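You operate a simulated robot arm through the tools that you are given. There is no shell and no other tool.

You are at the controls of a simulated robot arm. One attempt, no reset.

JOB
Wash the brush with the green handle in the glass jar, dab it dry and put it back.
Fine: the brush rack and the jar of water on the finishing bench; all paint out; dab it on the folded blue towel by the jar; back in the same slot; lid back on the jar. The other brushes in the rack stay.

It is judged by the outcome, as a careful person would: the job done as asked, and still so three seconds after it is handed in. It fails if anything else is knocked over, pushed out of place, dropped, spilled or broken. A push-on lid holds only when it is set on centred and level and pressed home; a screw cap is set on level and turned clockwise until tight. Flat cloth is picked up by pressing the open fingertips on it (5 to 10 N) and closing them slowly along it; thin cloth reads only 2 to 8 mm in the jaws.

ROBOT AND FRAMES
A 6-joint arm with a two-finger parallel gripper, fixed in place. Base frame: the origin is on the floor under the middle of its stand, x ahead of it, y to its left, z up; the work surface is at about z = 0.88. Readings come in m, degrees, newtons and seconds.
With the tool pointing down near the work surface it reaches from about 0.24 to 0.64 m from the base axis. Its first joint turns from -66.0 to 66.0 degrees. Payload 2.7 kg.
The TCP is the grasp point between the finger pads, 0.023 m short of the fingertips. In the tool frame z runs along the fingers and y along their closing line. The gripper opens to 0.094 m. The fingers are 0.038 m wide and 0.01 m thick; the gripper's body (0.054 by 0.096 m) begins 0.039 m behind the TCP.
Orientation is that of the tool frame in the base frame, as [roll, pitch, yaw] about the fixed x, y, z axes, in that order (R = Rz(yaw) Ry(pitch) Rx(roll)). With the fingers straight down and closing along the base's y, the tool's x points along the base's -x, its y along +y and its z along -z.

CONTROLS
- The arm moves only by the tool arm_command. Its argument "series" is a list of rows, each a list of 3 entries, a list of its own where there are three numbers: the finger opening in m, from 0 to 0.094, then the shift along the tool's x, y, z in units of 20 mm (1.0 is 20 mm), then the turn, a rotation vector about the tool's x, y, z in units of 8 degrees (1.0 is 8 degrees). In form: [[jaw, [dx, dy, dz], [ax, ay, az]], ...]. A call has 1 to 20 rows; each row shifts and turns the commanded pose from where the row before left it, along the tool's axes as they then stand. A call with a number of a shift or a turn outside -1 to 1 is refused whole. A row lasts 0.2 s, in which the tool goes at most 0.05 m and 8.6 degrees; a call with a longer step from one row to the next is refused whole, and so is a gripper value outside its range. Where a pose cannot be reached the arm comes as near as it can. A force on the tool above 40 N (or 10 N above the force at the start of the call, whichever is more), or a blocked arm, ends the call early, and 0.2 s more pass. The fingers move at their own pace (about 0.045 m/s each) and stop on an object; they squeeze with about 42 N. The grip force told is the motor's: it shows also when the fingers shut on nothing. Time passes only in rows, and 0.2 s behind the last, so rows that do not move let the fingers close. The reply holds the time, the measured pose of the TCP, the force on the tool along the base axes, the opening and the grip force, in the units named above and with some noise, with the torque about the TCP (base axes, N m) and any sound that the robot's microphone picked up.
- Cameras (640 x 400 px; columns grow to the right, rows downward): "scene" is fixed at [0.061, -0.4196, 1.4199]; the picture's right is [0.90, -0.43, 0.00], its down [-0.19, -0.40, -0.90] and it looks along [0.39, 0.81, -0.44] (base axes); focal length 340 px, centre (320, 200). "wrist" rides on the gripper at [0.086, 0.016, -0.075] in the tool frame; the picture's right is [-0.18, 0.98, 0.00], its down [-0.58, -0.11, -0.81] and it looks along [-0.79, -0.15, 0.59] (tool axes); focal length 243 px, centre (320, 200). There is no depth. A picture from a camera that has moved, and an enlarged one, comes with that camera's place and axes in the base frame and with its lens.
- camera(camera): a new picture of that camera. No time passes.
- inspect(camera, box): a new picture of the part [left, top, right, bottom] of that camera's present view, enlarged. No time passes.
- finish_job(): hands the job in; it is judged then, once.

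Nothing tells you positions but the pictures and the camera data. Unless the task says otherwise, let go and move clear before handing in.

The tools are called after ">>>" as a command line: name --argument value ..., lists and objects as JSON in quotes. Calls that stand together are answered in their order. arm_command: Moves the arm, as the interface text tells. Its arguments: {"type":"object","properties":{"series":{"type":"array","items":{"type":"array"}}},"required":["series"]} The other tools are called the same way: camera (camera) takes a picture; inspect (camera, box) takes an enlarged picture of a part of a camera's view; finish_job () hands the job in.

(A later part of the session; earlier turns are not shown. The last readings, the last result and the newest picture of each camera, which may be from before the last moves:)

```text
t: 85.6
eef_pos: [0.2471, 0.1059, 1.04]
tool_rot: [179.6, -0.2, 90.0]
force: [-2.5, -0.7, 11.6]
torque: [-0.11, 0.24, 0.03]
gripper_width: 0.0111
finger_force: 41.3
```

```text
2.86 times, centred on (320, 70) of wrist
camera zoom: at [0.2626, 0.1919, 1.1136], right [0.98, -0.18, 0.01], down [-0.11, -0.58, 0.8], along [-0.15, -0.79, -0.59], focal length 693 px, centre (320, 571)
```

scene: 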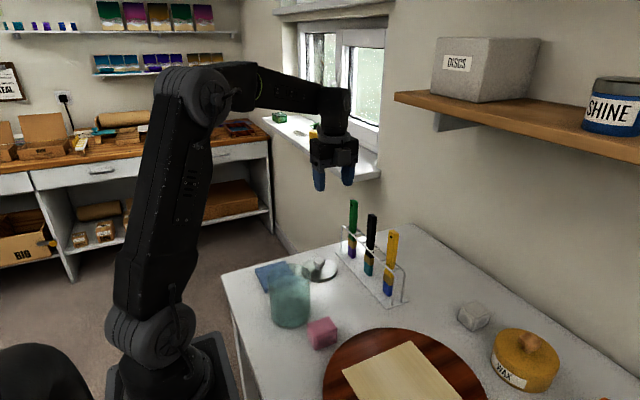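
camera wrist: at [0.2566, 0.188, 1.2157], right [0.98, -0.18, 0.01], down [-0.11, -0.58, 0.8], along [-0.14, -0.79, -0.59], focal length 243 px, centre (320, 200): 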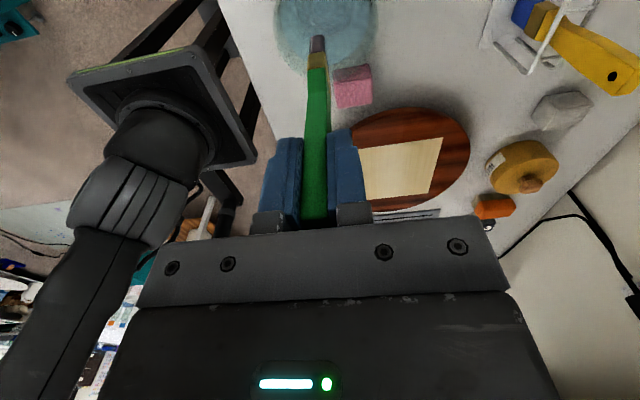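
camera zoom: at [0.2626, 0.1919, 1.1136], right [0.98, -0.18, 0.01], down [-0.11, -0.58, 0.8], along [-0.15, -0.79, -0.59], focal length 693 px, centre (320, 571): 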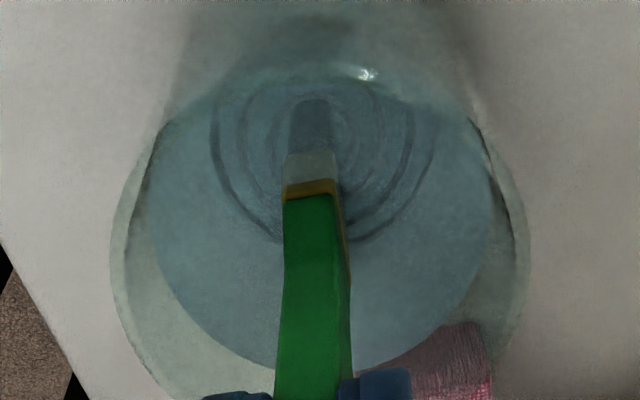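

The jar stayed put during the twisting. One more set, then I'll look at the bristles.

>>> arm_command --series '[[0.004, [0, 0, 0], [0, 0, 1]], [0.004, [0, 0, 0], [0, 0, 1]], [0.004, [0, 0, 0], [0, 0, 1]], [0.004, [0, 0, 0], [0, 0, -1]], [0.004, [0, 0, 0], [0, 0, -1]], [0.004, [0, 0, 0], [0, 0, -1]], [0.004, [0, 0, 0], [0, 0, -1]], [0.004, [0, 0, 0], [0, 0, -1]], [0.004, [0, 0, 0], [0, 0, -1]], [0.004, [0, 0, 0], [0, 0, 1]], [0.004, [0, 0, 0], [0, 0, 1]], [0.004, [0, 0, 0], [0, 0, 1]], [0.004, [0, 0, 0], [0, 0, 1]], [0.004, [0, 0, 0], [0, 0, 1]], [0.004, [0, 0, 0], [0, 0, 1]], [0.004, [0, 0, 0], [0, 0, -1]], [0.004, [0, 0, 0], [0, 0, -1]], [0.004, [0, 0, 0], [0, 0, -1]], [0.004, [0, 0, 0], [0, 0, 0]]]'

>>> arm_command --series '[[0.004, [0, 0, -0.2], [0, 0, 0]], [0.004, [0, 0, -0.4], [0, 0, 0]], [0.004, [0, 0, -0.4], [0, 0, 0]], [0.004, [0, 0, -0.4], [0, 0, 0]], [0.004, [0, 0, -0.4], [0, 0, 0]], [0.004, [0, 0, -0.4], [0, 0, 0]], [0.004, [0, 0, -0.4], [0, 0, 0]], [0.004, [0, 0, -0.5], [0, 0, 0]], [0.004, [0, 0, -0.5], [0, 0, 0]], [0.004, [0, 0, -0.5], [0, 0, 0]], [0.004, [0, 0, -0.5], [0, 0, 0]], [0.004, [0, 0, -0.5], [0, 0, 0]], [0.004, [0, 0, 0], [0, 0, 0]]]'

>>> inspect --camera "wrist" --box '[260, 0, 380, 80]'

>>> inspect --camera "scene" --box '[250, 210, 350, 340]'

```text
t: 89.6
eef_pos: [0.2479, 0.1063, 1.0388]
tool_rot: [179.6, -0.1, 90.3]
force: [-0.5, -0.6, 4.6]
torque: [-0.01, -0.04, 0.03]
gripper_width: 0.0109
finger_force: 41.5
```

```text
t: 92.4
eef_pos: [0.2475, 0.1056, 1.1404]
tool_rot: [179.6, -0.1, 90.1]
force: [0.1, -0.4, 0.1]
torque: [0.03, -0.01, 0.02]
gripper_width: 0.0111
finger_force: 41.8
```

```text
5.00 times, centred on (320, 40) of wrist
camera zoom: at [0.263, 0.1913, 1.2157], right [0.98, -0.18, 0.01], down [-0.11, -0.58, 0.8], along [-0.14, -0.79, -0.59], focal length 1213 px, centre (320, 1000)
```

zoom: 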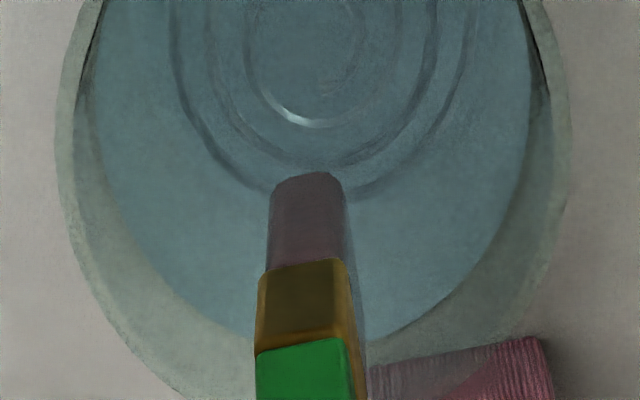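

```text
3.08 times, centred on (300, 275) of scene
camera zoom: at [0.061, -0.4196, 1.4199], right [0.9, -0.43, 0.0], down [-0.19, -0.4, -0.9], along [0.39, 0.81, -0.44], focal length 1047 px, centre (382, -31)
```

zoom: 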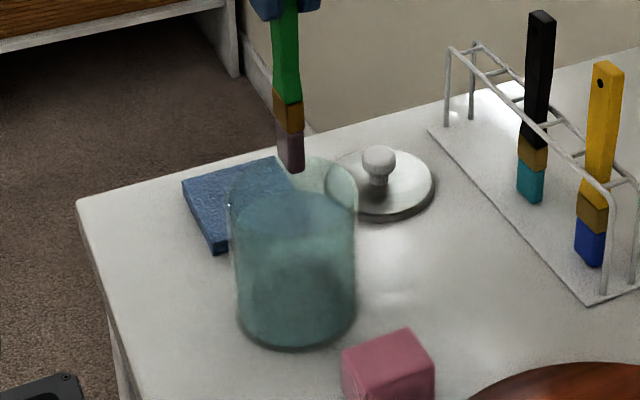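

Colour seems similar to before; let me look much closer at the bristles.

>>> inspect --camera "scene" --box '[285, 225, 325, 270]'

>>> inspect --camera "wrist" --box '[300, 25, 340, 75]'

```text
8.89 times, centred on (305, 248) of scene
camera zoom: at [0.061, -0.4196, 1.4199], right [0.9, -0.43, 0.0], down [-0.19, -0.4, -0.9], along [0.39, 0.81, -0.44], focal length 3025 px, centre (453, -222)
```

zoom: 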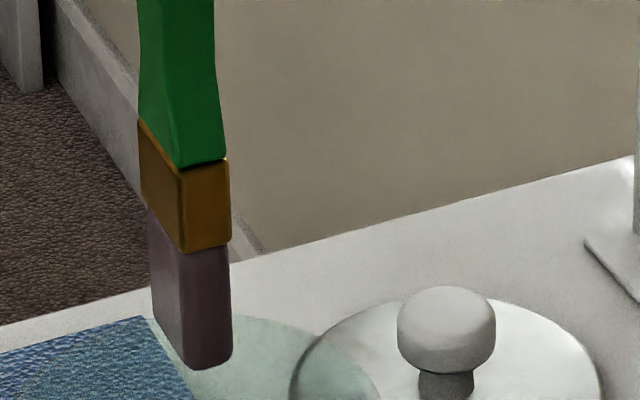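

```text
8.00 times, centred on (320, 50) of wrist
camera zoom: at [0.263, 0.1913, 1.2157], right [0.98, -0.18, 0.01], down [-0.11, -0.58, 0.8], along [-0.14, -0.79, -0.59], focal length 1941 px, centre (320, 1400)
```

zoom: 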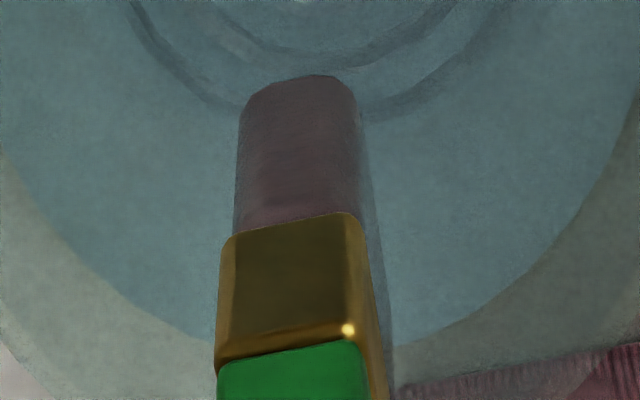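

There's still a mauve tint, so some paint remains. I'll do more light rubbing on the coil, but with one-way strokes (pressing only when moving toward −x and −y), so any drag on the jar brings it back toward its original spot.

>>> arm_command --series '[[0.004, [0, 0.25, 0.35], [0, 0, 0]], [0.004, [0, 0, 0.5], [0, 0, 0]], [0.004, [0, 0, 0.5], [0, 0, 0]], [0.004, [0, 0, 0.5], [0, 0, 0]], [0.004, [0, 0, 0.5], [0, 0, 0]], [0.004, [0, 0, 0.5], [0, 0, 0]], [0.004, [0, 0, 0.5], [0, 0, 0]], [0.004, [0, 0, 0.5], [0, 0, 0]], [0.004, [0, 0, 0.5], [0, 0, 0]], [0.004, [0, 0, 0.4], [0, 0, 0]], [0.004, [0, 0, 0.1], [0, 0, 0]], [0.004, [0, 0, 0], [0, 0, 0]]]'

>>> arm_command --series '[[0.004, [0, 0, 0.1], [0, 0, 0]], [0.004, [0, 0, 0.06], [0, 0, 0]], [0.004, [0, 0, 0], [0, 0, 0]]]'

```text
t: 95.0
eef_pos: [0.2521, 0.1053, 1.0443]
tool_rot: [179.5, -0.2, 90.0]
force: [0.1, 0.3, -1.1]
torque: [0.03, -0.03, -0.01]
gripper_width: 0.0112
finger_force: 42.0
```

```text
t: 95.8
eef_pos: [0.2528, 0.105, 1.0405]
tool_rot: [179.7, -0.1, 90.0]
force: [0.1, 0.7, -0.4]
torque: [0.0, 0.02, -0.01]
gripper_width: 0.0111
finger_force: 42.3
```

>>> arm_command --series '[[0.004, [0, 0, 0.04], [0, 0, 0]], [0.004, [0, 0, 0], [0, 0, 0]]]'

```text
t: 96.4
eef_pos: [0.2513, 0.1063, 1.0399]
tool_rot: [179.7, -0.2, 90.0]
force: [-0.1, -0.3, -0.7]
torque: [-0.05, -0.01, -0.03]
gripper_width: 0.0111
finger_force: 42.0
```

>>> arm_command --series '[[0.004, [0, 0, 0.03], [0, 0, 0]], [0.004, [0, 0, 0], [0, 0, 0]]]'

```text
t: 97.0
eef_pos: [0.252, 0.1066, 1.0395]
tool_rot: [179.6, -0.2, 90.0]
force: [-0.3, -0.1, -0.6]
torque: [0.02, -0.03, 0.01]
gripper_width: 0.0111
finger_force: 41.9
```

>>> arm_command --series '[[0.004, [0, 0, 0.03], [0, 0, 0]], [0.004, [0, 0, 0], [0, 0, 0]]]'

```text
t: 97.6
eef_pos: [0.253, 0.1061, 1.0388]
tool_rot: [179.6, -0.1, 90.0]
force: [-0.1, 0.5, 7.6]
torque: [-0.12, 0.09, -0.03]
gripper_width: 0.0108
finger_force: 42.0
```

Contact at about 7 N. Starting one-way strokes toward −x.

>>> arm_command --series '[[0.004, [0, -0.25, 0], [0, 0, 0]], [0.004, [0, -0.25, 0], [0, 0, 0]], [0.004, [0, 0, -0.15], [0, 0, 0]], [0.004, [0, 0.5, 0], [0, 0, 0]], [0.004, [0, 0, 0.15], [0, 0, 0]], [0.004, [0, -0.25, 0], [0, 0, 0]], [0.004, [0, -0.25, 0], [0, 0, 0]], [0.004, [0, 0, -0.15], [0, 0, 0]], [0.004, [0, 0.5, 0], [0, 0, 0]], [0.004, [0, 0, 0.15], [0, 0, 0]], [0.004, [0, -0.25, 0], [0, 0, 0]], [0.004, [0, -0.25, 0], [0, 0, 0]], [0.004, [0, 0, 0], [0, 0, 0]]]'

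>>> inspect --camera "scene" --box '[250, 210, 350, 340]'

>>> inspect --camera "wrist" --box '[240, 0, 400, 140]'

```text
t: 100.4
eef_pos: [0.2422, 0.1052, 1.039]
tool_rot: [179.6, -0.2, 90.0]
force: [1.7, -0.7, 2.9]
torque: [0.0, -0.14, -0.01]
gripper_width: 0.011
finger_force: 41.7
```

```text
3.08 times, centred on (300, 275) of scene
camera zoom: at [0.061, -0.4196, 1.4199], right [0.9, -0.43, 0.0], down [-0.19, -0.4, -0.9], along [0.39, 0.81, -0.44], focal length 1047 px, centre (382, -31)
```

zoom: 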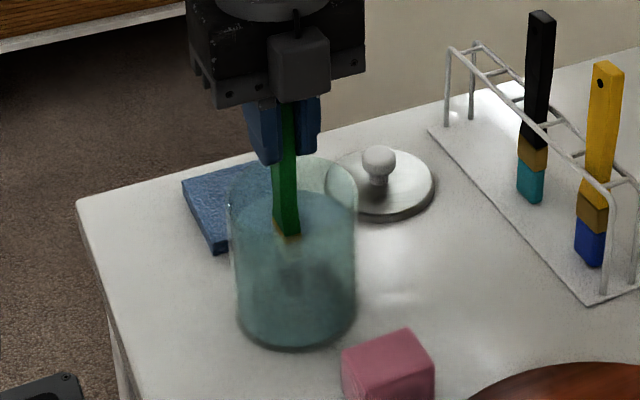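

```text
2.86 times, centred on (320, 70) of wrist
camera zoom: at [0.2578, 0.1917, 1.1136], right [0.98, -0.18, 0.01], down [-0.11, -0.58, 0.8], along [-0.14, -0.79, -0.6], focal length 693 px, centre (320, 571)
```

zoom: 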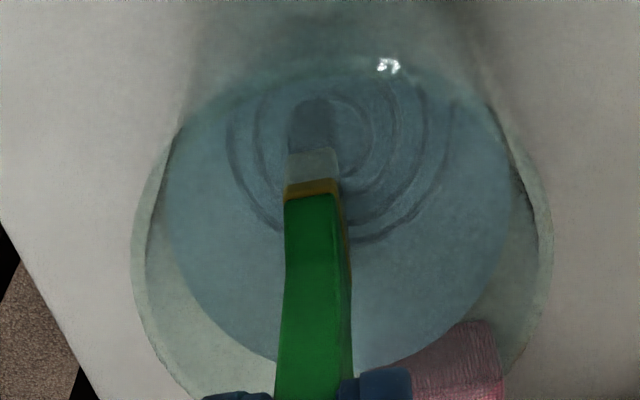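

The jar didn't move with the x strokes at this light pressure. I'll continue rubbing along x.

>>> arm_command --series '[[0.004, [0, 0.25, 0], [0, 0, 0]], [0.004, [0, 0.25, 0], [0, 0, 0]], [0.004, [0, -0.25, 0], [0, 0, 0]], [0.004, [0, -0.25, 0], [0, 0, 0]], [0.004, [0, 0.25, 0], [0, 0, 0]], [0.004, [0, 0.25, 0], [0, 0, 0]], [0.004, [0, -0.25, 0], [0, 0, 0]], [0.004, [0, -0.25, 0], [0, 0, 0]], [0.004, [0, 0.25, 0], [0, 0, 0]], [0.004, [0, 0.25, 0], [0, 0, 0]], [0.004, [0, -0.25, 0], [0, 0, 0]], [0.004, [0, -0.25, 0], [0, 0, 0]], [0.004, [0, 0.25, 0], [0, 0, 0]], [0.004, [0, 0.25, 0], [0, 0, 0]], [0.004, [0, -0.25, 0], [0, 0, 0]], [0.004, [0, -0.25, 0], [0, 0, 0]], [0.004, [0, 0, 0], [0, 0, 0]]]'

>>> inspect --camera "scene" --box '[250, 210, 350, 340]'

```text
t: 104.0
eef_pos: [0.2412, 0.1071, 1.0392]
tool_rot: [179.7, -0.2, 90.0]
force: [-0.6, 0.2, -0.8]
torque: [0.0, -0.04, -0.03]
gripper_width: 0.0111
finger_force: 41.9
```

```text
3.08 times, centred on (300, 275) of scene
camera zoom: at [0.061, -0.4196, 1.4199], right [0.9, -0.43, 0.0], down [-0.19, -0.4, -0.9], along [0.39, 0.81, -0.44], focal length 1047 px, centre (382, -31)
```

zoom: 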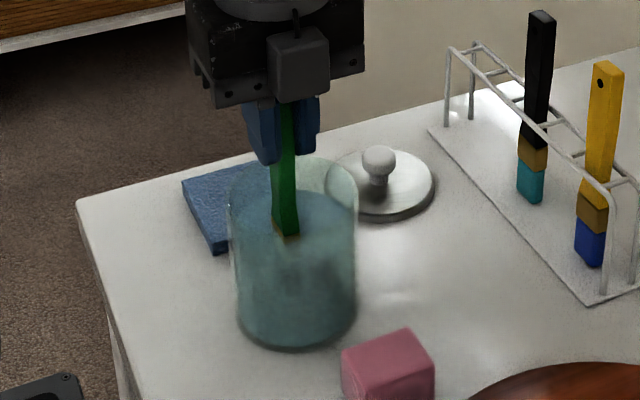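

The jar is still steady. Now a few one-way strokes toward −y with light pressure.

>>> arm_command --series '[[0.004, [0, 0, -0.1], [0, 0, 0]], [0.004, [0.3, 0.25, 0], [0, 0, 0]], [0.004, [0, 0, 0.12], [0, 0, 0]], [0.004, [-0.25, 0, 0], [0, 0, 0]], [0.004, [-0.25, 0, 0], [0, 0, 0]], [0.004, [0, 0, -0.12], [0, 0, 0]], [0.004, [0.5, 0, 0], [0, 0, 0]], [0.004, [0, 0, 0.13], [0, 0, 0]], [0.004, [-0.25, 0, 0], [0, 0, 0]], [0.004, [-0.25, 0, 0], [0, 0, 0]], [0.004, [0, 0, 0], [0, 0, 0]]]'

>>> inspect --camera "scene" --box '[250, 210, 350, 340]'

```text
t: 106.4
eef_pos: [0.2465, 0.1017, 1.0401]
tool_rot: [179.6, -0.3, 90.1]
force: [0.4, 2.8, 6.1]
torque: [0.36, -0.02, -0.02]
gripper_width: 0.0109
finger_force: 42.2
```

```text
3.08 times, centred on (300, 275) of scene
camera zoom: at [0.0609, -0.4196, 1.4199], right [0.9, -0.43, 0.0], down [-0.19, -0.4, -0.9], along [0.39, 0.81, -0.44], focal length 1047 px, centre (382, -31)
```

zoom: 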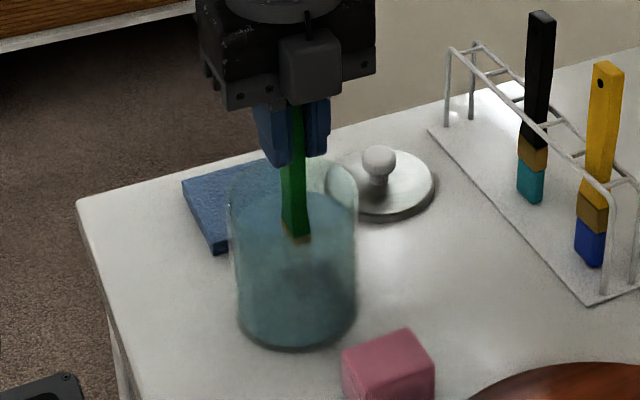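

The jar stays put at about 6 N. I'll continue rubbing in both axes at this pressure.

>>> arm_command --series '[[0.004, [0.25, 0, 0], [0, 0, 0]], [0.004, [0.25, 0, 0], [0, 0, 0]], [0.004, [-0.25, 0, 0], [0, 0, 0]], [0.004, [-0.25, 0, 0], [0, 0, 0]], [0.004, [0.25, 0, 0], [0, 0, 0]], [0.004, [0.25, 0, 0], [0, 0, 0]], [0.004, [-0.25, 0, 0], [0, 0, 0]], [0.004, [-0.25, 0, 0], [0, 0, 0]], [0.004, [0.25, 0.25, 0], [0, 0, 0]], [0.004, [0, -0.25, 0], [0, 0, 0]], [0.004, [0, -0.25, 0], [0, 0, 0]], [0.004, [0, 0.25, 0], [0, 0, 0]], [0.004, [0, 0.25, 0], [0, 0, 0]], [0.004, [0, -0.25, 0], [0, 0, 0]], [0.004, [0, -0.25, 0], [0, 0, 0]], [0.004, [0, 0.25, 0], [0, 0, 0]], [0.004, [0, 0, 0], [0, 0, 0]]]'

>>> inspect --camera "scene" --box '[250, 210, 350, 340]'

```text
t: 110.0
eef_pos: [0.246, 0.1075, 1.0392]
tool_rot: [179.7, -0.3, 90.0]
force: [-7.7, 2.7, 16.4]
torque: [0.45, 0.95, -0.01]
gripper_width: 0.0114
finger_force: 42.2
```

```text
3.08 times, centred on (300, 275) of scene
camera zoom: at [0.0607, -0.4196, 1.4199], right [0.9, -0.43, 0.0], down [-0.19, -0.4, -0.9], along [0.39, 0.81, -0.44], focal length 1047 px, centre (382, -31)
```

zoom: 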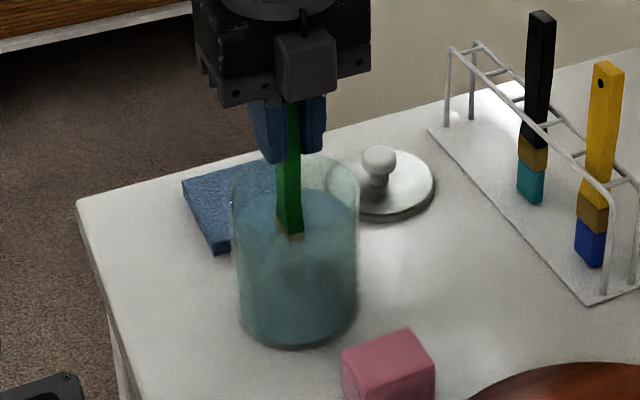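

Pressure crept up near the coil centre and nudged the jar a little, so I'll stop and raise the brush to check the colour.

>>> arm_command --series '[[0.004, [0, 0, -0.2], [0, 0, 0]], [0.004, [0, 0, -0.4], [0, 0, 0]], [0.004, [0, 0, -0.4], [0, 0, 0]], [0.004, [0, 0, -0.4], [0, 0, 0]], [0.004, [0, 0, -0.4], [0, 0, 0]], [0.004, [0, 0, -0.4], [0, 0, 0]], [0.004, [0, 0, -0.4], [0, 0, 0]], [0.004, [0, 0, -0.5], [0, 0, 0]], [0.004, [0, 0, -0.5], [0, 0, 0]], [0.004, [0, 0, -0.5], [0, 0, 0]], [0.004, [0, 0, -0.5], [0, 0, 0]], [0.004, [0, 0, -0.5], [0, 0, 0]], [0.004, [0, 0, 0], [0, 0, 0]]]'

>>> inspect --camera "scene" --box '[285, 225, 325, 270]'

>>> inspect --camera "wrist" --box '[300, 25, 340, 75]'

>>> inspect --camera "scene" --box '[250, 210, 350, 340]'

```text
t: 112.8
eef_pos: [0.246, 0.1082, 1.1406]
tool_rot: [179.6, -0.2, 90.0]
force: [-0.3, 0.1, -0.8]
torque: [0.04, -0.01, -0.02]
gripper_width: 0.011
finger_force: 41.8
```

```text
8.89 times, centred on (305, 248) of scene
camera zoom: at [0.061, -0.4196, 1.4199], right [0.9, -0.43, 0.0], down [-0.19, -0.4, -0.9], along [0.39, 0.81, -0.44], focal length 3025 px, centre (453, -222)
```

zoom: 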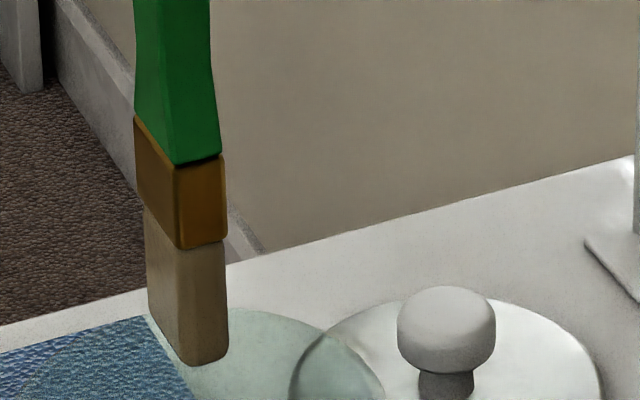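

```text
8.00 times, centred on (320, 50) of wrist
camera zoom: at [0.2627, 0.1929, 1.2152], right [0.98, -0.18, 0.01], down [-0.11, -0.58, 0.8], along [-0.14, -0.79, -0.59], focal length 1941 px, centre (320, 1400)
```

zoom: 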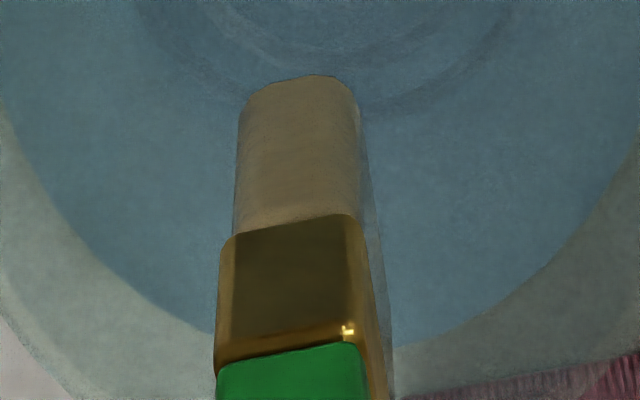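

```text
3.08 times, centred on (300, 275) of scene
camera zoom: at [0.061, -0.4196, 1.4199], right [0.9, -0.43, 0.0], down [-0.19, -0.4, -0.9], along [0.39, 0.81, -0.44], focal length 1047 px, centre (382, -31)
```

zoom: 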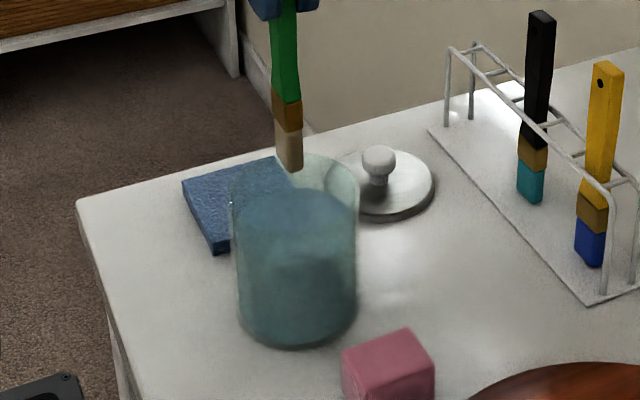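

The bristles are now clean tan. For margin I'll do one more short light rubbing bout along x, then check again.

>>> arm_command --series '[[0.004, [0, 0.25, 0.35], [0, 0, 0]], [0.004, [0, 0, 0.5], [0, 0, 0]], [0.004, [0, 0, 0.5], [0, 0, 0]], [0.004, [0, 0, 0.5], [0, 0, 0]], [0.004, [0, 0, 0.5], [0, 0, 0]], [0.004, [0, 0, 0.5], [0, 0, 0]], [0.004, [0, 0, 0.5], [0, 0, 0]], [0.004, [0, 0, 0.5], [0, 0, 0]], [0.004, [0, 0, 0.5], [0, 0, 0]], [0.004, [0, 0, 0.4], [0, 0, 0]], [0.004, [0, 0, 0.2], [0, 0, 0]], [0.004, [0, 0, 0.06], [0, 0, 0]], [0.004, [0, 0, 0], [0, 0, 0]]]'

>>> arm_command --series '[[0.004, [0, 0, 0.04], [0, 0, 0]], [0.004, [0, 0, 0], [0, 0, 0]]]'

```text
t: 115.6
eef_pos: [0.2514, 0.1075, 1.0409]
tool_rot: [179.7, -0.2, 90.0]
force: [1.0, -1.3, -0.2]
torque: [-0.01, -0.02, 0.0]
gripper_width: 0.0109
finger_force: 42.2
```

```text
t: 116.2
eef_pos: [0.2534, 0.1067, 1.0403]
tool_rot: [179.6, -0.2, 90.0]
force: [-0.5, -0.5, -0.7]
torque: [0.01, 0.01, 0.0]
gripper_width: 0.0109
finger_force: 42.0
```

>>> arm_command --series '[[0.004, [0, 0, 0.04], [0, 0, 0]], [0.004, [0, 0, 0], [0, 0, 0]]]'

```text
t: 116.8
eef_pos: [0.2522, 0.1063, 1.0384]
tool_rot: [179.6, -0.1, 90.0]
force: [0.8, 0.1, -1.1]
torque: [-0.04, 0.01, 0.01]
gripper_width: 0.0109
finger_force: 42.4
```

>>> arm_command --series '[[0.004, [0, 0, 0.03], [0, 0, 0]], [0.004, [0, -0.2, 0], [0, 0, 0]], [0.004, [0, -0.2, 0], [0, 0, 0]], [0.004, [0, 0.2, 0], [0, 0, 0]], [0.004, [0, 0.2, 0], [0, 0, 0]], [0.004, [0, -0.2, 0], [0, 0, 0]], [0.004, [0, -0.2, 0], [0, 0, 0]], [0.004, [0, 0, 0], [0, 0, 0]]]'

>>> inspect --camera "scene" --box '[250, 210, 350, 340]'

```text
t: 118.6
eef_pos: [0.2445, 0.1072, 1.0392]
tool_rot: [179.6, -0.2, 90.0]
force: [4.5, 1.2, 10.3]
torque: [0.15, -0.6, 0.0]
gripper_width: 0.0113
finger_force: 41.8
```

```text
3.08 times, centred on (300, 275) of scene
camera zoom: at [0.061, -0.4196, 1.4199], right [0.9, -0.43, 0.0], down [-0.19, -0.4, -0.9], along [0.39, 0.81, -0.44], focal length 1047 px, centre (382, -31)
```

zoom: 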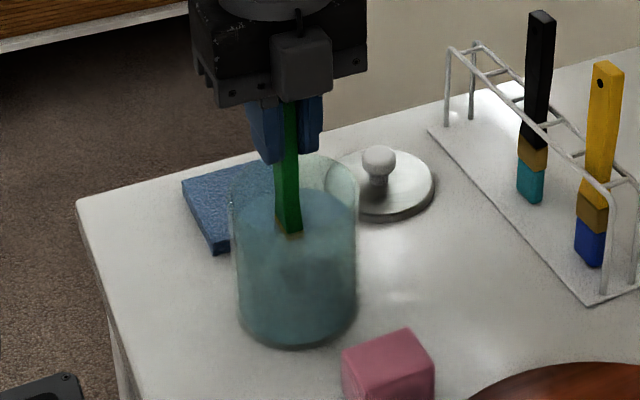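

The jar is steady. A few more light strokes, easing the pressure slightly, then lift.

>>> arm_command --series '[[0.004, [0, 0, -0.015], [0, 0, 0]], [0.004, [0, 0.2, 0], [0, 0, 0]], [0.004, [0, 0.2, 0], [0, 0, 0]], [0.004, [0, -0.2, 0], [0, 0, 0]], [0.004, [0, -0.2, 0], [0, 0, 0]], [0.004, [0, 0.2, 0], [0, 0, 0]], [0.004, [0, 0.2, 0], [0, 0, 0]], [0.004, [0, -0.2, 0], [0, 0, 0]], [0.004, [0, -0.2, 0], [0, 0, 0]], [0.004, [0, 0.2, 0], [0, 0, 0]], [0.004, [0, 0.2, 0], [0, 0, 0]], [0.004, [0, -0.2, 0], [0, 0, 0]], [0.004, [0, -0.2, 0], [0, 0, 0]], [0.004, [0, 0, -0.1], [0, 0, 0]]]'

>>> arm_command --series '[[0.004, [0, 0.1, -0.2], [0, 0, 0]], [0.004, [0, 0, -0.4], [0, 0, 0]], [0.004, [0, 0, -0.4], [0, 0, 0]], [0.004, [0, 0, -0.4], [0, 0, 0]], [0.004, [0, 0, -0.4], [0, 0, 0]], [0.004, [0, 0, -0.4], [0, 0, 0]], [0.004, [0, 0, -0.3], [0, 0, 0]], [0.004, [0, 0, -0.3], [0, 0, 0]], [0.004, [0, 0, 0], [0, 0, 0]], [0.004, [0, 0, 0], [0, 0, 0]], [0.004, [0, 0, 0], [0, 0, 0]], [0.004, [0, 0, 0], [0, 0, 0]], [0.004, [0, 0, 0], [0, 0, 0]], [0.004, [0, 0, 0], [0, 0, 0]], [0.004, [0, 0, 0], [0, 0, 0]], [0.004, [0, 0, 0], [0, 0, 0]], [0.004, [0, 0, 0], [0, 0, 0]], [0.004, [0, 0, 0], [0, 0, 0]], [0.004, [0, 0, 0], [0, 0, 0]], [0.004, [0, 0, 0], [0, 0, 0]]]'

>>> inspect --camera "scene" --box '[280, 225, 330, 285]'

>>> inspect --camera "wrist" --box '[300, 25, 340, 75]'

```text
t: 121.6
eef_pos: [0.2453, 0.1075, 1.0402]
tool_rot: [179.6, -0.2, 90.0]
force: [-0.6, -0.3, -0.1]
torque: [-0.02, 0.01, 0.01]
gripper_width: 0.0109
finger_force: 41.8
```

```text
t: 125.8
eef_pos: [0.2458, 0.1076, 1.0965]
tool_rot: [179.6, -0.2, 89.9]
force: [-0.8, 0.3, -0.4]
torque: [0.02, -0.02, -0.02]
gripper_width: 0.0108
finger_force: 41.8
```

```text
6.67 times, centred on (305, 255) of scene
camera zoom: at [0.061, -0.4196, 1.4199], right [0.9, -0.43, 0.0], down [-0.19, -0.4, -0.9], along [0.39, 0.81, -0.44], focal length 2269 px, centre (420, -167)
```

zoom: 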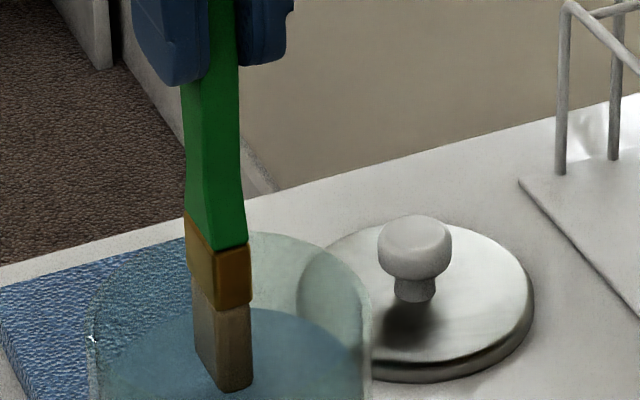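

```text
8.00 times, centred on (320, 50) of wrist
camera zoom: at [0.2619, 0.193, 1.1706], right [0.98, -0.18, 0.01], down [-0.11, -0.58, 0.8], along [-0.14, -0.79, -0.59], focal length 1941 px, centre (320, 1400)
```

zoom: 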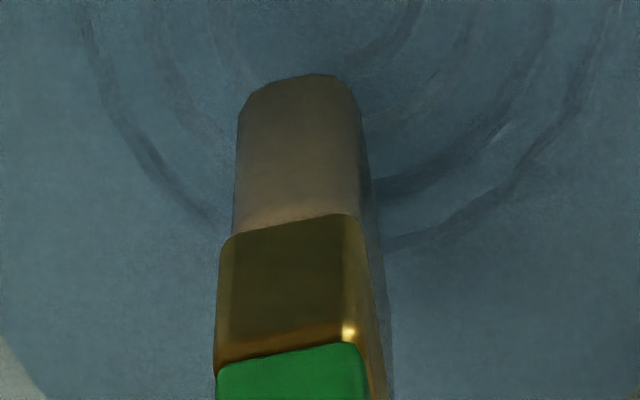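

Bristles are clean tan with no purple. I'll raise just clear of the rim and pause a few seconds so drips fall into the jar.

>>> arm_command --series '[[0.004, [0, 0, -0.4], [0, 0, 0]], [0.004, [0, 0, -0.5], [0, 0, 0]], [0.004, [0, 0, -0.5], [0, 0, 0]], [0.004, [0, 0, -0.5], [0, 0, 0]], [0.004, [0, 0, -0.5], [0, 0, 0]], [0.004, [0, 0, -0.2], [0, 0, 0]], [0.004, [0, 0, 0], [0, 0, 0]], [0.004, [0, 0, 0], [0, 0, 0]], [0.004, [0, 0, 0], [0, 0, 0]], [0.004, [0, 0, 0], [0, 0, 0]], [0.004, [0, 0, 0], [0, 0, 0]], [0.004, [0, 0, 0], [0, 0, 0]], [0.004, [0, 0, 0], [0, 0, 0]], [0.004, [0, 0, 0], [0, 0, 0]], [0.004, [0, 0, 0], [0, 0, 0]], [0.004, [0, 0, 0], [0, 0, 0]], [0.004, [0, 0, 0], [0, 0, 0]], [0.004, [0, 0, 0], [0, 0, 0]], [0.004, [0, 0, 0], [0, 0, 0]], [0.004, [0, 0, 0], [0, 0, 0]]]'

>>> camera --camera "scene"

>>> camera --camera "wrist"

```text
t: 130.0
eef_pos: [0.2455, 0.106, 1.1494]
tool_rot: [179.5, -0.3, 90.0]
force: [0.9, -0.3, 0.2]
torque: [-0.02, 0.0, 0.0]
gripper_width: 0.0113
finger_force: 42.1
```

```text
taken
```

scene: 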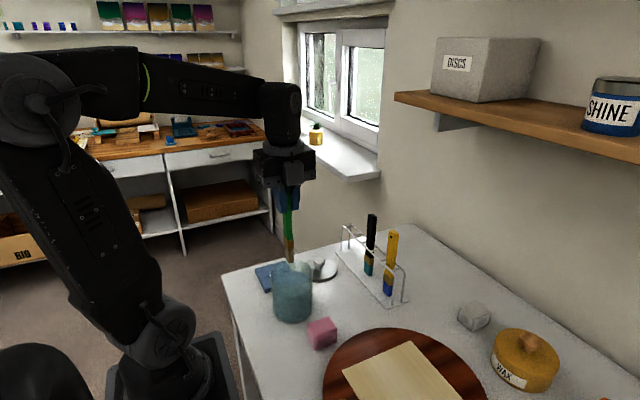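

```text
taken
camera wrist: at [0.2613, 0.1922, 1.2229], right [0.98, -0.18, 0.01], down [-0.11, -0.58, 0.8], along [-0.14, -0.79, -0.59], focal length 243 px, centre (320, 200)
```

wrist: 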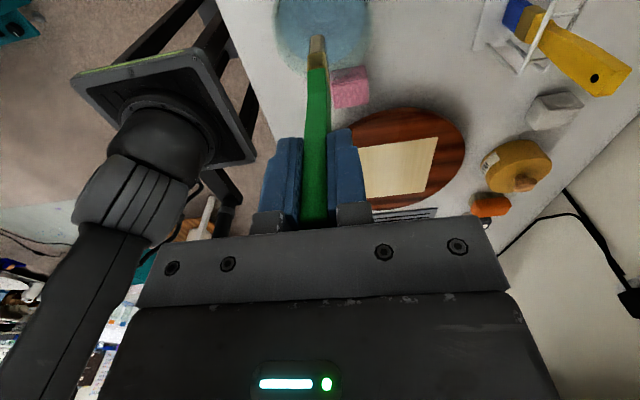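

Everything is in place. Now I'll move the brush over the middle of the towel and lower it toward it.

>>> arm_command --series '[[0.004, [0.5, 0.03, 0], [0, 0, 0]], [0.004, [0.84, 0.05, 0], [0, 0, 0]], [0.004, [0.84, 0.05, 0], [0, 0, 0]], [0.004, [0.84, 0.05, 0], [0, 0, 0]], [0.004, [0.84, 0.05, 0], [0, 0, 0]], [0.004, [0.84, 0.05, 0], [0, 0, 0]], [0.004, [0.8, 0.05, 0], [0, 0, 0]], [0.004, [0.35, 0, 0], [0, 0, 0]], [0.004, [0, 0, 0.6], [0, 0, 0]], [0.004, [0, 0, 0.8], [0, 0, 0]], [0.004, [0, 0, 0.8], [0, 0, 0]], [0.004, [0, 0, 0.8], [0, 0, 0]], [0.004, [0, 0, 0.8], [0, 0, 0]], [0.004, [0, 0, 0.7], [0, 0, 0]], [0.004, [0, 0, 0], [0, 0, 0]]]'

>>> inspect --camera "scene" --box '[230, 200, 350, 330]'

>>> inspect --camera "wrist" --box '[220, 0, 420, 140]'

```text
t: 133.2
eef_pos: [0.2524, 0.223, 1.0579]
tool_rot: [179.6, -0.2, 89.9]
force: [0.4, -0.3, -1.1]
torque: [0.01, 0.0, -0.03]
gripper_width: 0.011
finger_force: 41.8
```

```text
3.08 times, centred on (290, 265) of scene
camera zoom: at [0.061, -0.4196, 1.4199], right [0.9, -0.43, 0.0], down [-0.19, -0.4, -0.9], along [0.39, 0.81, -0.44], focal length 1047 px, centre (412, 0)
```

zoom: 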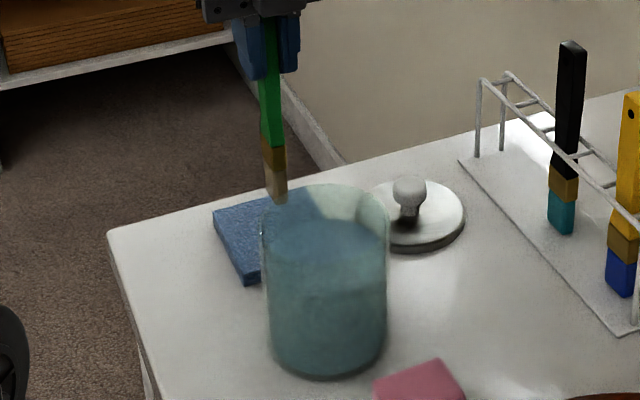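

```text
2.86 times, centred on (320, 70) of wrist
camera zoom: at [0.2684, 0.3089, 1.1322], right [0.98, -0.18, 0.01], down [-0.11, -0.58, 0.8], along [-0.14, -0.79, -0.59], focal length 693 px, centre (320, 571)
```

zoom: 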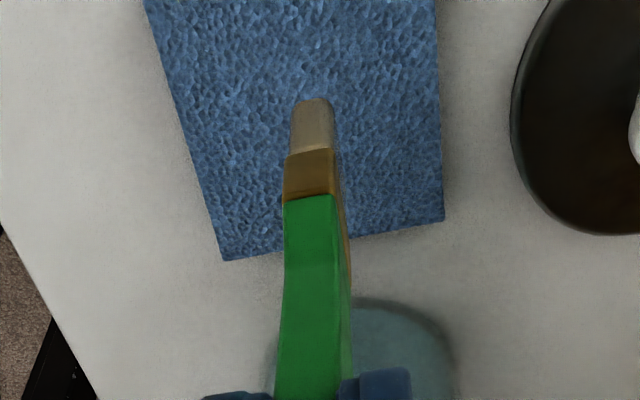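

The tip is over the middle of the towel. I'll lower to it in small steps until I feel contact.

>>> arm_command --series '[[0.004, [0, 0, 0.3], [0, 0, 0]], [0.004, [0, 0, 0.3], [0, 0, 0]], [0.004, [0, 0, 0.2], [0, 0, 0]], [0.004, [0, 0, 0.1], [0, 0, 0]], [0.004, [0, 0, 0.1], [0, 0, 0]], [0.004, [0, 0, 0], [0, 0, 0]]]'

```text
t: 134.6
eef_pos: [0.2521, 0.2237, 1.0389]
tool_rot: [179.6, -0.3, 90.0]
force: [0.0, 0.1, -0.1]
torque: [-0.01, -0.02, -0.01]
gripper_width: 0.011
finger_force: 41.9
```

>>> arm_command --series '[[0.004, [0, 0, 0.1], [0, 0, 0]], [0.004, [0, 0, 0.1], [0, 0, 0]], [0.004, [0, 0, 0], [0, 0, 0]]]'

```text
t: 135.4
eef_pos: [0.2513, 0.2236, 1.0352]
tool_rot: [179.6, -0.2, 89.9]
force: [0.4, -0.8, -0.6]
torque: [0.0, 0.01, 0.0]
gripper_width: 0.0112
finger_force: 42.1
```

>>> arm_command --series '[[0.004, [0, 0, 0.07], [0, 0, 0]], [0.004, [0, 0, 0.07], [0, 0, 0]], [0.004, [0, 0, 0], [0, 0, 0]]]'

```text
t: 136.2
eef_pos: [0.252, 0.2243, 1.0324]
tool_rot: [179.5, -0.3, 90.0]
force: [0.2, 0.0, -0.9]
torque: [0.0, -0.02, 0.0]
gripper_width: 0.0112
finger_force: 41.9
```

>>> arm_command --series '[[0.004, [0, 0, 0.07], [0, 0, 0]], [0.004, [0, 0, 0.05], [0, 0, 0]], [0.004, [0, 0, 0], [0, 0, 0]]]'

>>> inspect --camera "wrist" --box '[220, 0, 420, 140]'

```text
t: 137.0
eef_pos: [0.2531, 0.2262, 1.0317]
tool_rot: [179.6, -0.2, 90.0]
force: [-0.2, 1.1, 8.3]
torque: [0.14, 0.09, 0.02]
gripper_width: 0.0109
finger_force: 42.3
```

```text
2.86 times, centred on (320, 70) of wrist
camera zoom: at [0.2686, 0.3103, 1.1049], right [0.98, -0.18, 0.01], down [-0.11, -0.59, 0.8], along [-0.14, -0.79, -0.6], focal length 693 px, centre (320, 571)
```

zoom: 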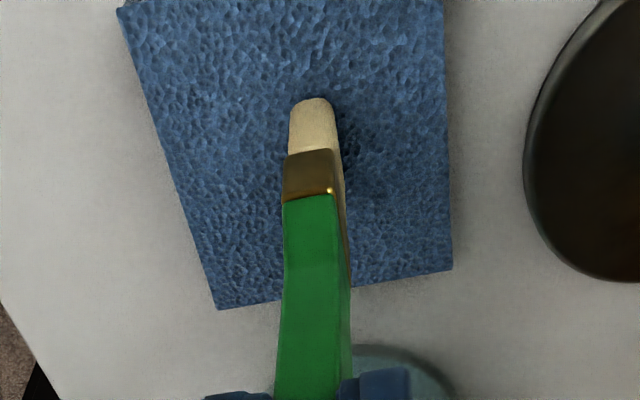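

Contact at 8 N and the bristles already look lighter. I'll dab several times at slightly different spots, lifting between them so the towel isn't dragged.

>>> arm_command --series '[[0.004, [0, 0, 0], [0, 0, 0]], [0.004, [0, 0, 0], [0, 0, 0]], [0.004, [0, 0, -0.3], [0, 0, 0]], [0.004, [0, 0.6, 0], [0, 0, 0]], [0.004, [0, 0, 0.3], [0, 0, 0]], [0.004, [0, 0, 0], [0, 0, 0]], [0.004, [0, 0, 0], [0, 0, 0]], [0.004, [0, 0, -0.3], [0, 0, 0]], [0.004, [-0.6, 0, 0], [0, 0, 0]], [0.004, [0, 0, 0.3], [0, 0, 0]], [0.004, [0, 0, 0], [0, 0, 0]], [0.004, [0, 0, 0], [0, 0, 0]], [0.004, [0, 0, -0.3], [0, 0, 0]], [0.004, [0, -0.9, 0], [0, 0, 0]], [0.004, [0, 0, 0.3], [0, 0, 0]], [0.004, [0, 0, 0], [0, 0, 0]], [0.004, [0, 0, 0], [0, 0, 0]]]'

>>> inspect --camera "wrist" --box '[220, 0, 420, 140]'

>>> inspect --camera "scene" --box '[230, 200, 350, 330]'

```text
t: 140.6
eef_pos: [0.2466, 0.211, 1.0305]
tool_rot: [179.6, -0.1, 90.0]
force: [-1.4, 0.0, 7.6]
torque: [-0.09, 0.21, -0.02]
gripper_width: 0.0113
finger_force: 41.9
```

```text
2.86 times, centred on (320, 70) of wrist
camera zoom: at [0.2625, 0.2969, 1.1047], right [0.98, -0.18, 0.01], down [-0.11, -0.58, 0.8], along [-0.14, -0.79, -0.6], focal length 693 px, centre (320, 571)
```

zoom: 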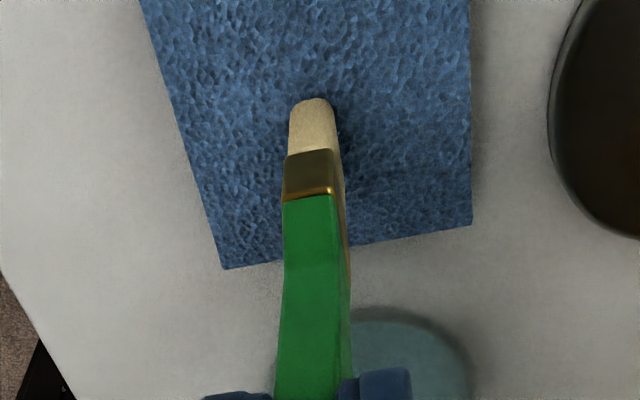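

```text
3.08 times, centred on (290, 265) of scene
camera zoom: at [0.0609, -0.4197, 1.4199], right [0.9, -0.43, 0.0], down [-0.19, -0.4, -0.9], along [0.39, 0.81, -0.44], focal length 1047 px, centre (412, 0)
```

zoom: 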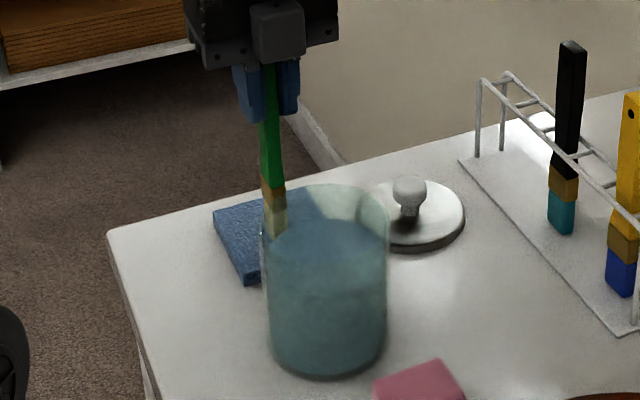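

The bristles look pale cream and dry. I'll give a few more dabs to be thorough, then lift and inspect.

>>> arm_command --series '[[0.004, [0, 0, -0.3], [0, 0, 0]], [0.004, [0.6, 0, 0], [0, 0, 0]], [0.004, [0, 0, 0.3], [0, 0, 0]], [0.004, [0, 0, 0], [0, 0, 0]], [0.004, [0, 0, 0], [0, 0, 0]], [0.004, [0, 0, -0.3], [0, 0, 0]], [0.004, [0.5, 0.3, 0], [0, 0, 0]], [0.004, [0, 0, 0.3], [0, 0, 0]], [0.004, [0, 0, 0], [0, 0, 0]], [0.004, [0, 0, 0], [0, 0, 0]], [0.004, [0, 0, -0.3], [0, 0, 0]], [0.004, [0, 0.5, 0], [0, 0, 0]], [0.004, [0, 0, 0.3], [0, 0, 0]], [0.004, [0, 0, 0], [0, 0, 0]], [0.004, [0, 0, 0], [0, 0, 0]], [0.004, [0, 0, 0], [0, 0, 0]]]'

>>> arm_command --series '[[0.004, [0, 0, -0.3], [0, 0, 0]], [0.004, [-0.6, -0.3, 0], [0, 0, 0]], [0.004, [0, 0, 0.3], [0, 0, 0]], [0.004, [0, 0, 0], [0, 0, 0]], [0.004, [0, 0, 0], [0, 0, 0]], [0.004, [0, 0, 0], [0, 0, 0]], [0.004, [0, 0, -0.4], [0, 0, 0]], [0.004, [0, 0, -0.8], [0, 0, 0]], [0.004, [0, 0, -0.8], [0, 0, 0]], [0.004, [0, 0, -0.8], [0, 0, 0]], [0.004, [0, 0, 0], [0, 0, 0]]]'

>>> inspect --camera "wrist" --box '[220, 0, 420, 140]'

>>> inspect --camera "scene" --box '[230, 200, 350, 330]'

>>> inspect --camera "wrist" --box '[300, 25, 340, 75]'

```text
t: 144.0
eef_pos: [0.262, 0.2346, 1.0294]
tool_rot: [179.6, -0.2, 89.9]
force: [-0.5, -0.8, 5.9]
torque: [-0.18, 0.1, 0.01]
gripper_width: 0.011
finger_force: 41.9
```

```text
t: 146.4
eef_pos: [0.2567, 0.2217, 1.0869]
tool_rot: [179.6, -0.2, 90.1]
force: [0.0, -0.6, -0.3]
torque: [0.01, 0.0, 0.0]
gripper_width: 0.011
finger_force: 41.9
```

```text
2.86 times, centred on (320, 70) of wrist
camera zoom: at [0.2722, 0.3072, 1.1606], right [0.98, -0.18, 0.01], down [-0.11, -0.58, 0.8], along [-0.14, -0.79, -0.59], focal length 693 px, centre (320, 571)
```

zoom: 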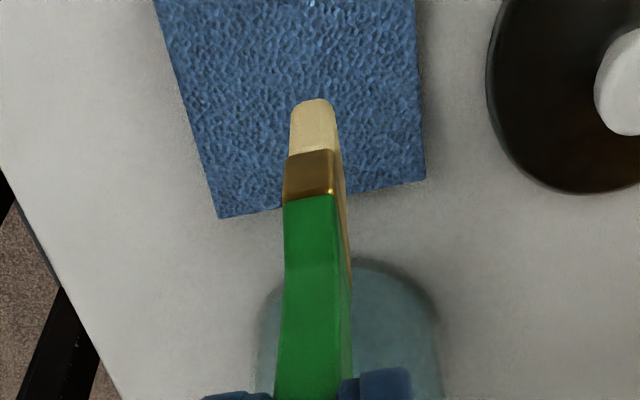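

```text
3.08 times, centred on (290, 265) of scene
camera zoom: at [0.061, -0.4196, 1.4199], right [0.9, -0.43, 0.0], down [-0.19, -0.4, -0.9], along [0.39, 0.81, -0.44], focal length 1047 px, centre (412, 0)
```

zoom: 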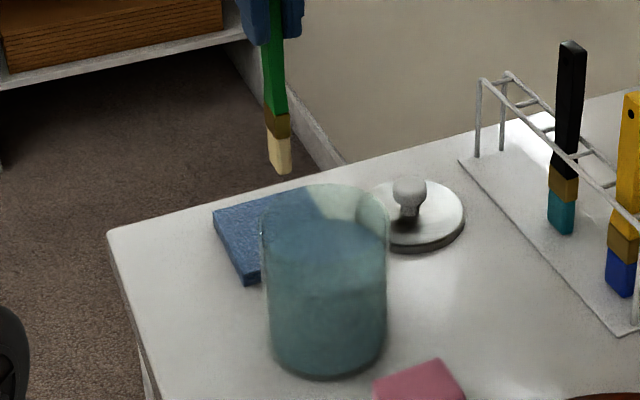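

```text
8.00 times, centred on (320, 50) of wrist
camera zoom: at [0.2722, 0.3072, 1.1606], right [0.98, -0.18, 0.01], down [-0.11, -0.58, 0.8], along [-0.14, -0.79, -0.59], focal length 1941 px, centre (320, 1400)
```

zoom: 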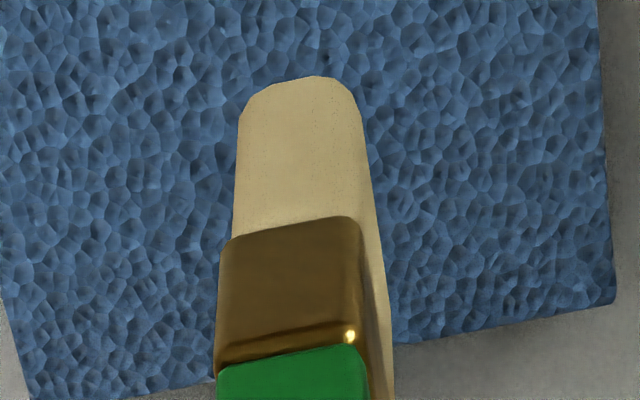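

The bristles are dry, clean cream, and the towel is in place. The brush sits in the gripper exactly as when I picked it up. Next I'll raise it and carry it back above its slot.

>>> arm_command --series '[[0.004, [0, 0, -0.8], [0.02, 0, 0]], [0.004, [0, 0, -0.9], [0.02, 0, 0]], [0.004, [0, 0, -0.9], [0, 0, 0]], [0.004, [0, 0, -0.9], [0, 0, 0]], [0.004, [-0.02, 0.5, -0.1], [0, 0, 0]], [0.004, [-0.02, 0.9, 0], [0, 0, 0]], [0.004, [-0.02, 0.9, 0], [0, 0, 0]], [0.004, [-0.02, 0.9, 0], [0, 0, 0]], [0.004, [-0.02, 0.9, 0], [0, 0, 0]], [0.004, [-0.02, 0.9, 0], [0, 0, 0]], [0.004, [-0.02, 0.9, 0], [0, 0, 0]], [0.004, [-0.02, 0.9, 0], [0, 0, 0]], [0.004, [-0.02, 0.9, 0], [0, 0, 0]], [0.004, [0, 0.9, 0], [0, 0, 0]], [0.004, [0, 0.9, 0], [0, 0, 0]], [0.004, [0, 0.7, 0], [0, 0, 0]], [0.004, [0, 0, 0], [0, 0, 0]]]'

>>> inspect --camera "wrist" --box '[200, 0, 440, 240]'

>>> inspect --camera "scene" --box '[290, 120, 420, 300]'

```text
t: 150.0
eef_pos: [0.4611, 0.2184, 1.1572]
tool_rot: [-180.0, -0.2, 90.0]
force: [-0.8, 0.4, -0.1]
torque: [-0.02, -0.02, 0.03]
gripper_width: 0.0107
finger_force: 42.0
```

```text
1.67 times, centred on (320, 120) of wrist
camera zoom: at [0.4773, 0.3046, 1.2319], right [0.98, -0.18, 0.0], down [-0.11, -0.58, 0.8], along [-0.15, -0.79, -0.59], focal length 404 px, centre (320, 333)
```

zoom: 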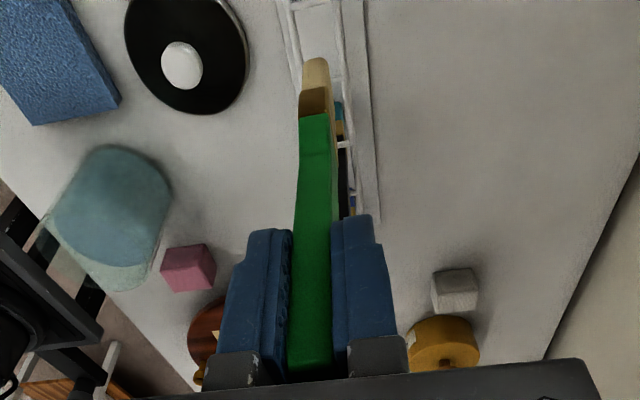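

```text
2.22 times, centred on (355, 210) of scene
camera zoom: at [0.061, -0.4196, 1.4199], right [0.9, -0.43, 0.0], down [-0.19, -0.4, -0.9], along [0.39, 0.81, -0.44], focal length 756 px, centre (242, 178)
```

zoom: 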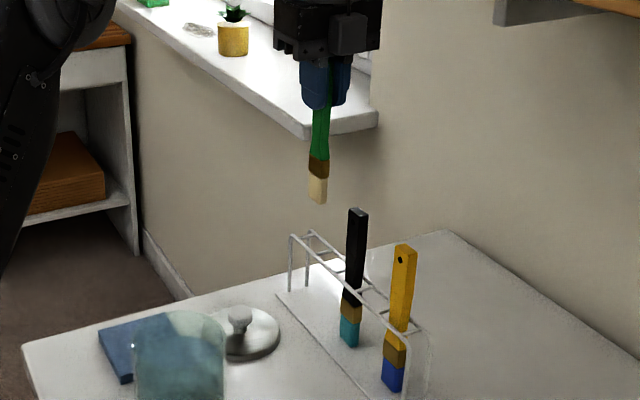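

Aligned over the slot at (0.461, 0.218). I'll lower until the tip is at rail level and check.

>>> arm_command --series '[[0.004, [0, 0, 0.6], [0, 0, 0]], [0.004, [0, 0, 0.6], [0, 0, 0]], [0.004, [0, 0, 0.5], [0, 0, 0]], [0.004, [0, 0, 0.4], [0, 0, 0]], [0.004, [0, 0, 0], [0, 0, 0]]]'

>>> inspect --camera "scene" --box '[320, 180, 410, 300]'

>>> inspect --camera "wrist" --box '[270, 0, 390, 100]'

```text
t: 151.2
eef_pos: [0.4604, 0.2177, 1.1155]
tool_rot: [179.9, -0.2, 90.1]
force: [-0.5, 0.0, -0.1]
torque: [0.01, 0.03, 0.02]
gripper_width: 0.011
finger_force: 42.2
```

```text
3.33 times, centred on (365, 240) of scene
camera zoom: at [0.061, -0.4196, 1.4199], right [0.9, -0.43, 0.0], down [-0.19, -0.4, -0.9], along [0.39, 0.81, -0.44], focal length 1134 px, centre (170, 67)
```

zoom: 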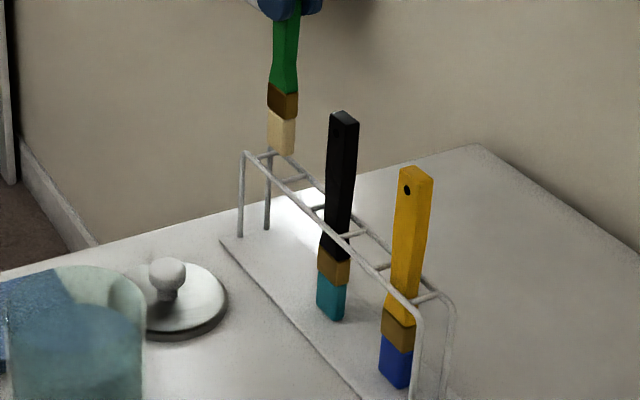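

```text
4.00 times, centred on (330, 50) of wrist
camera zoom: at [0.4772, 0.3044, 1.1897], right [0.98, -0.18, 0.0], down [-0.11, -0.58, 0.8], along [-0.15, -0.79, -0.59], focal length 970 px, centre (280, 800)
```

zoom: 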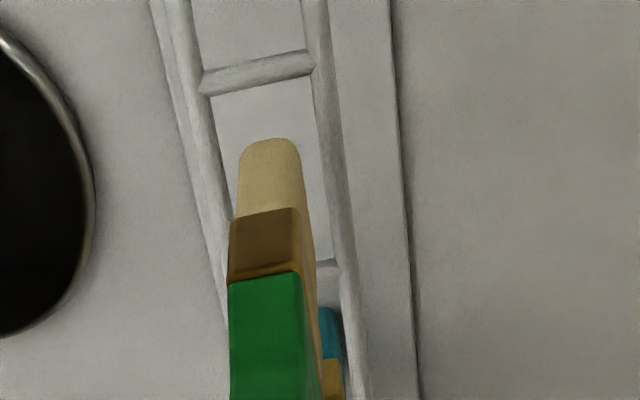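

The tip is centred in the slot. Lowering it into the rack.

>>> arm_command --series '[[0.004, [0, 0, 0.4], [0, 0, 0]], [0.004, [0, 0, 0.5], [0, 0, 0]], [0.004, [0, 0, 0.5], [0, 0, 0]], [0.004, [0, 0, 0.5], [0, 0, 0]], [0.004, [0, 0, 0.5], [0, 0, 0]], [0.004, [0, 0, 0.5], [0, 0, 0]], [0.004, [0, 0, 0.5], [0, 0, 0]], [0.004, [0, 0, 0.5], [0, 0, 0]], [0.004, [0, 0, 0.4], [0, 0, 0]], [0.004, [0, 0, 0.2], [0, 0, 0]], [0.004, [0, 0, 0], [0, 0, 0]]]'

>>> inspect --camera "scene" --box '[320, 180, 410, 300]'

```text
t: 153.6
eef_pos: [0.4588, 0.2196, 1.025]
tool_rot: [-179.9, -0.2, 90.0]
force: [0.6, 0.5, -0.1]
torque: [-0.01, 0.01, -0.01]
gripper_width: 0.0111
finger_force: 41.6
```

```text
3.33 times, centred on (365, 240) of scene
camera zoom: at [0.061, -0.4196, 1.4199], right [0.9, -0.43, 0.0], down [-0.19, -0.4, -0.9], along [0.39, 0.81, -0.44], focal length 1134 px, centre (170, 67)
```

zoom: 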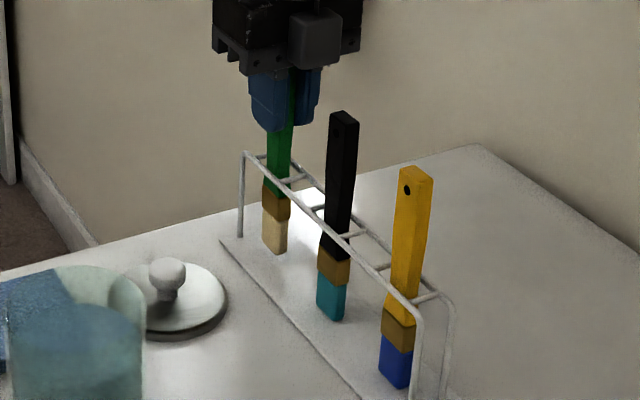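

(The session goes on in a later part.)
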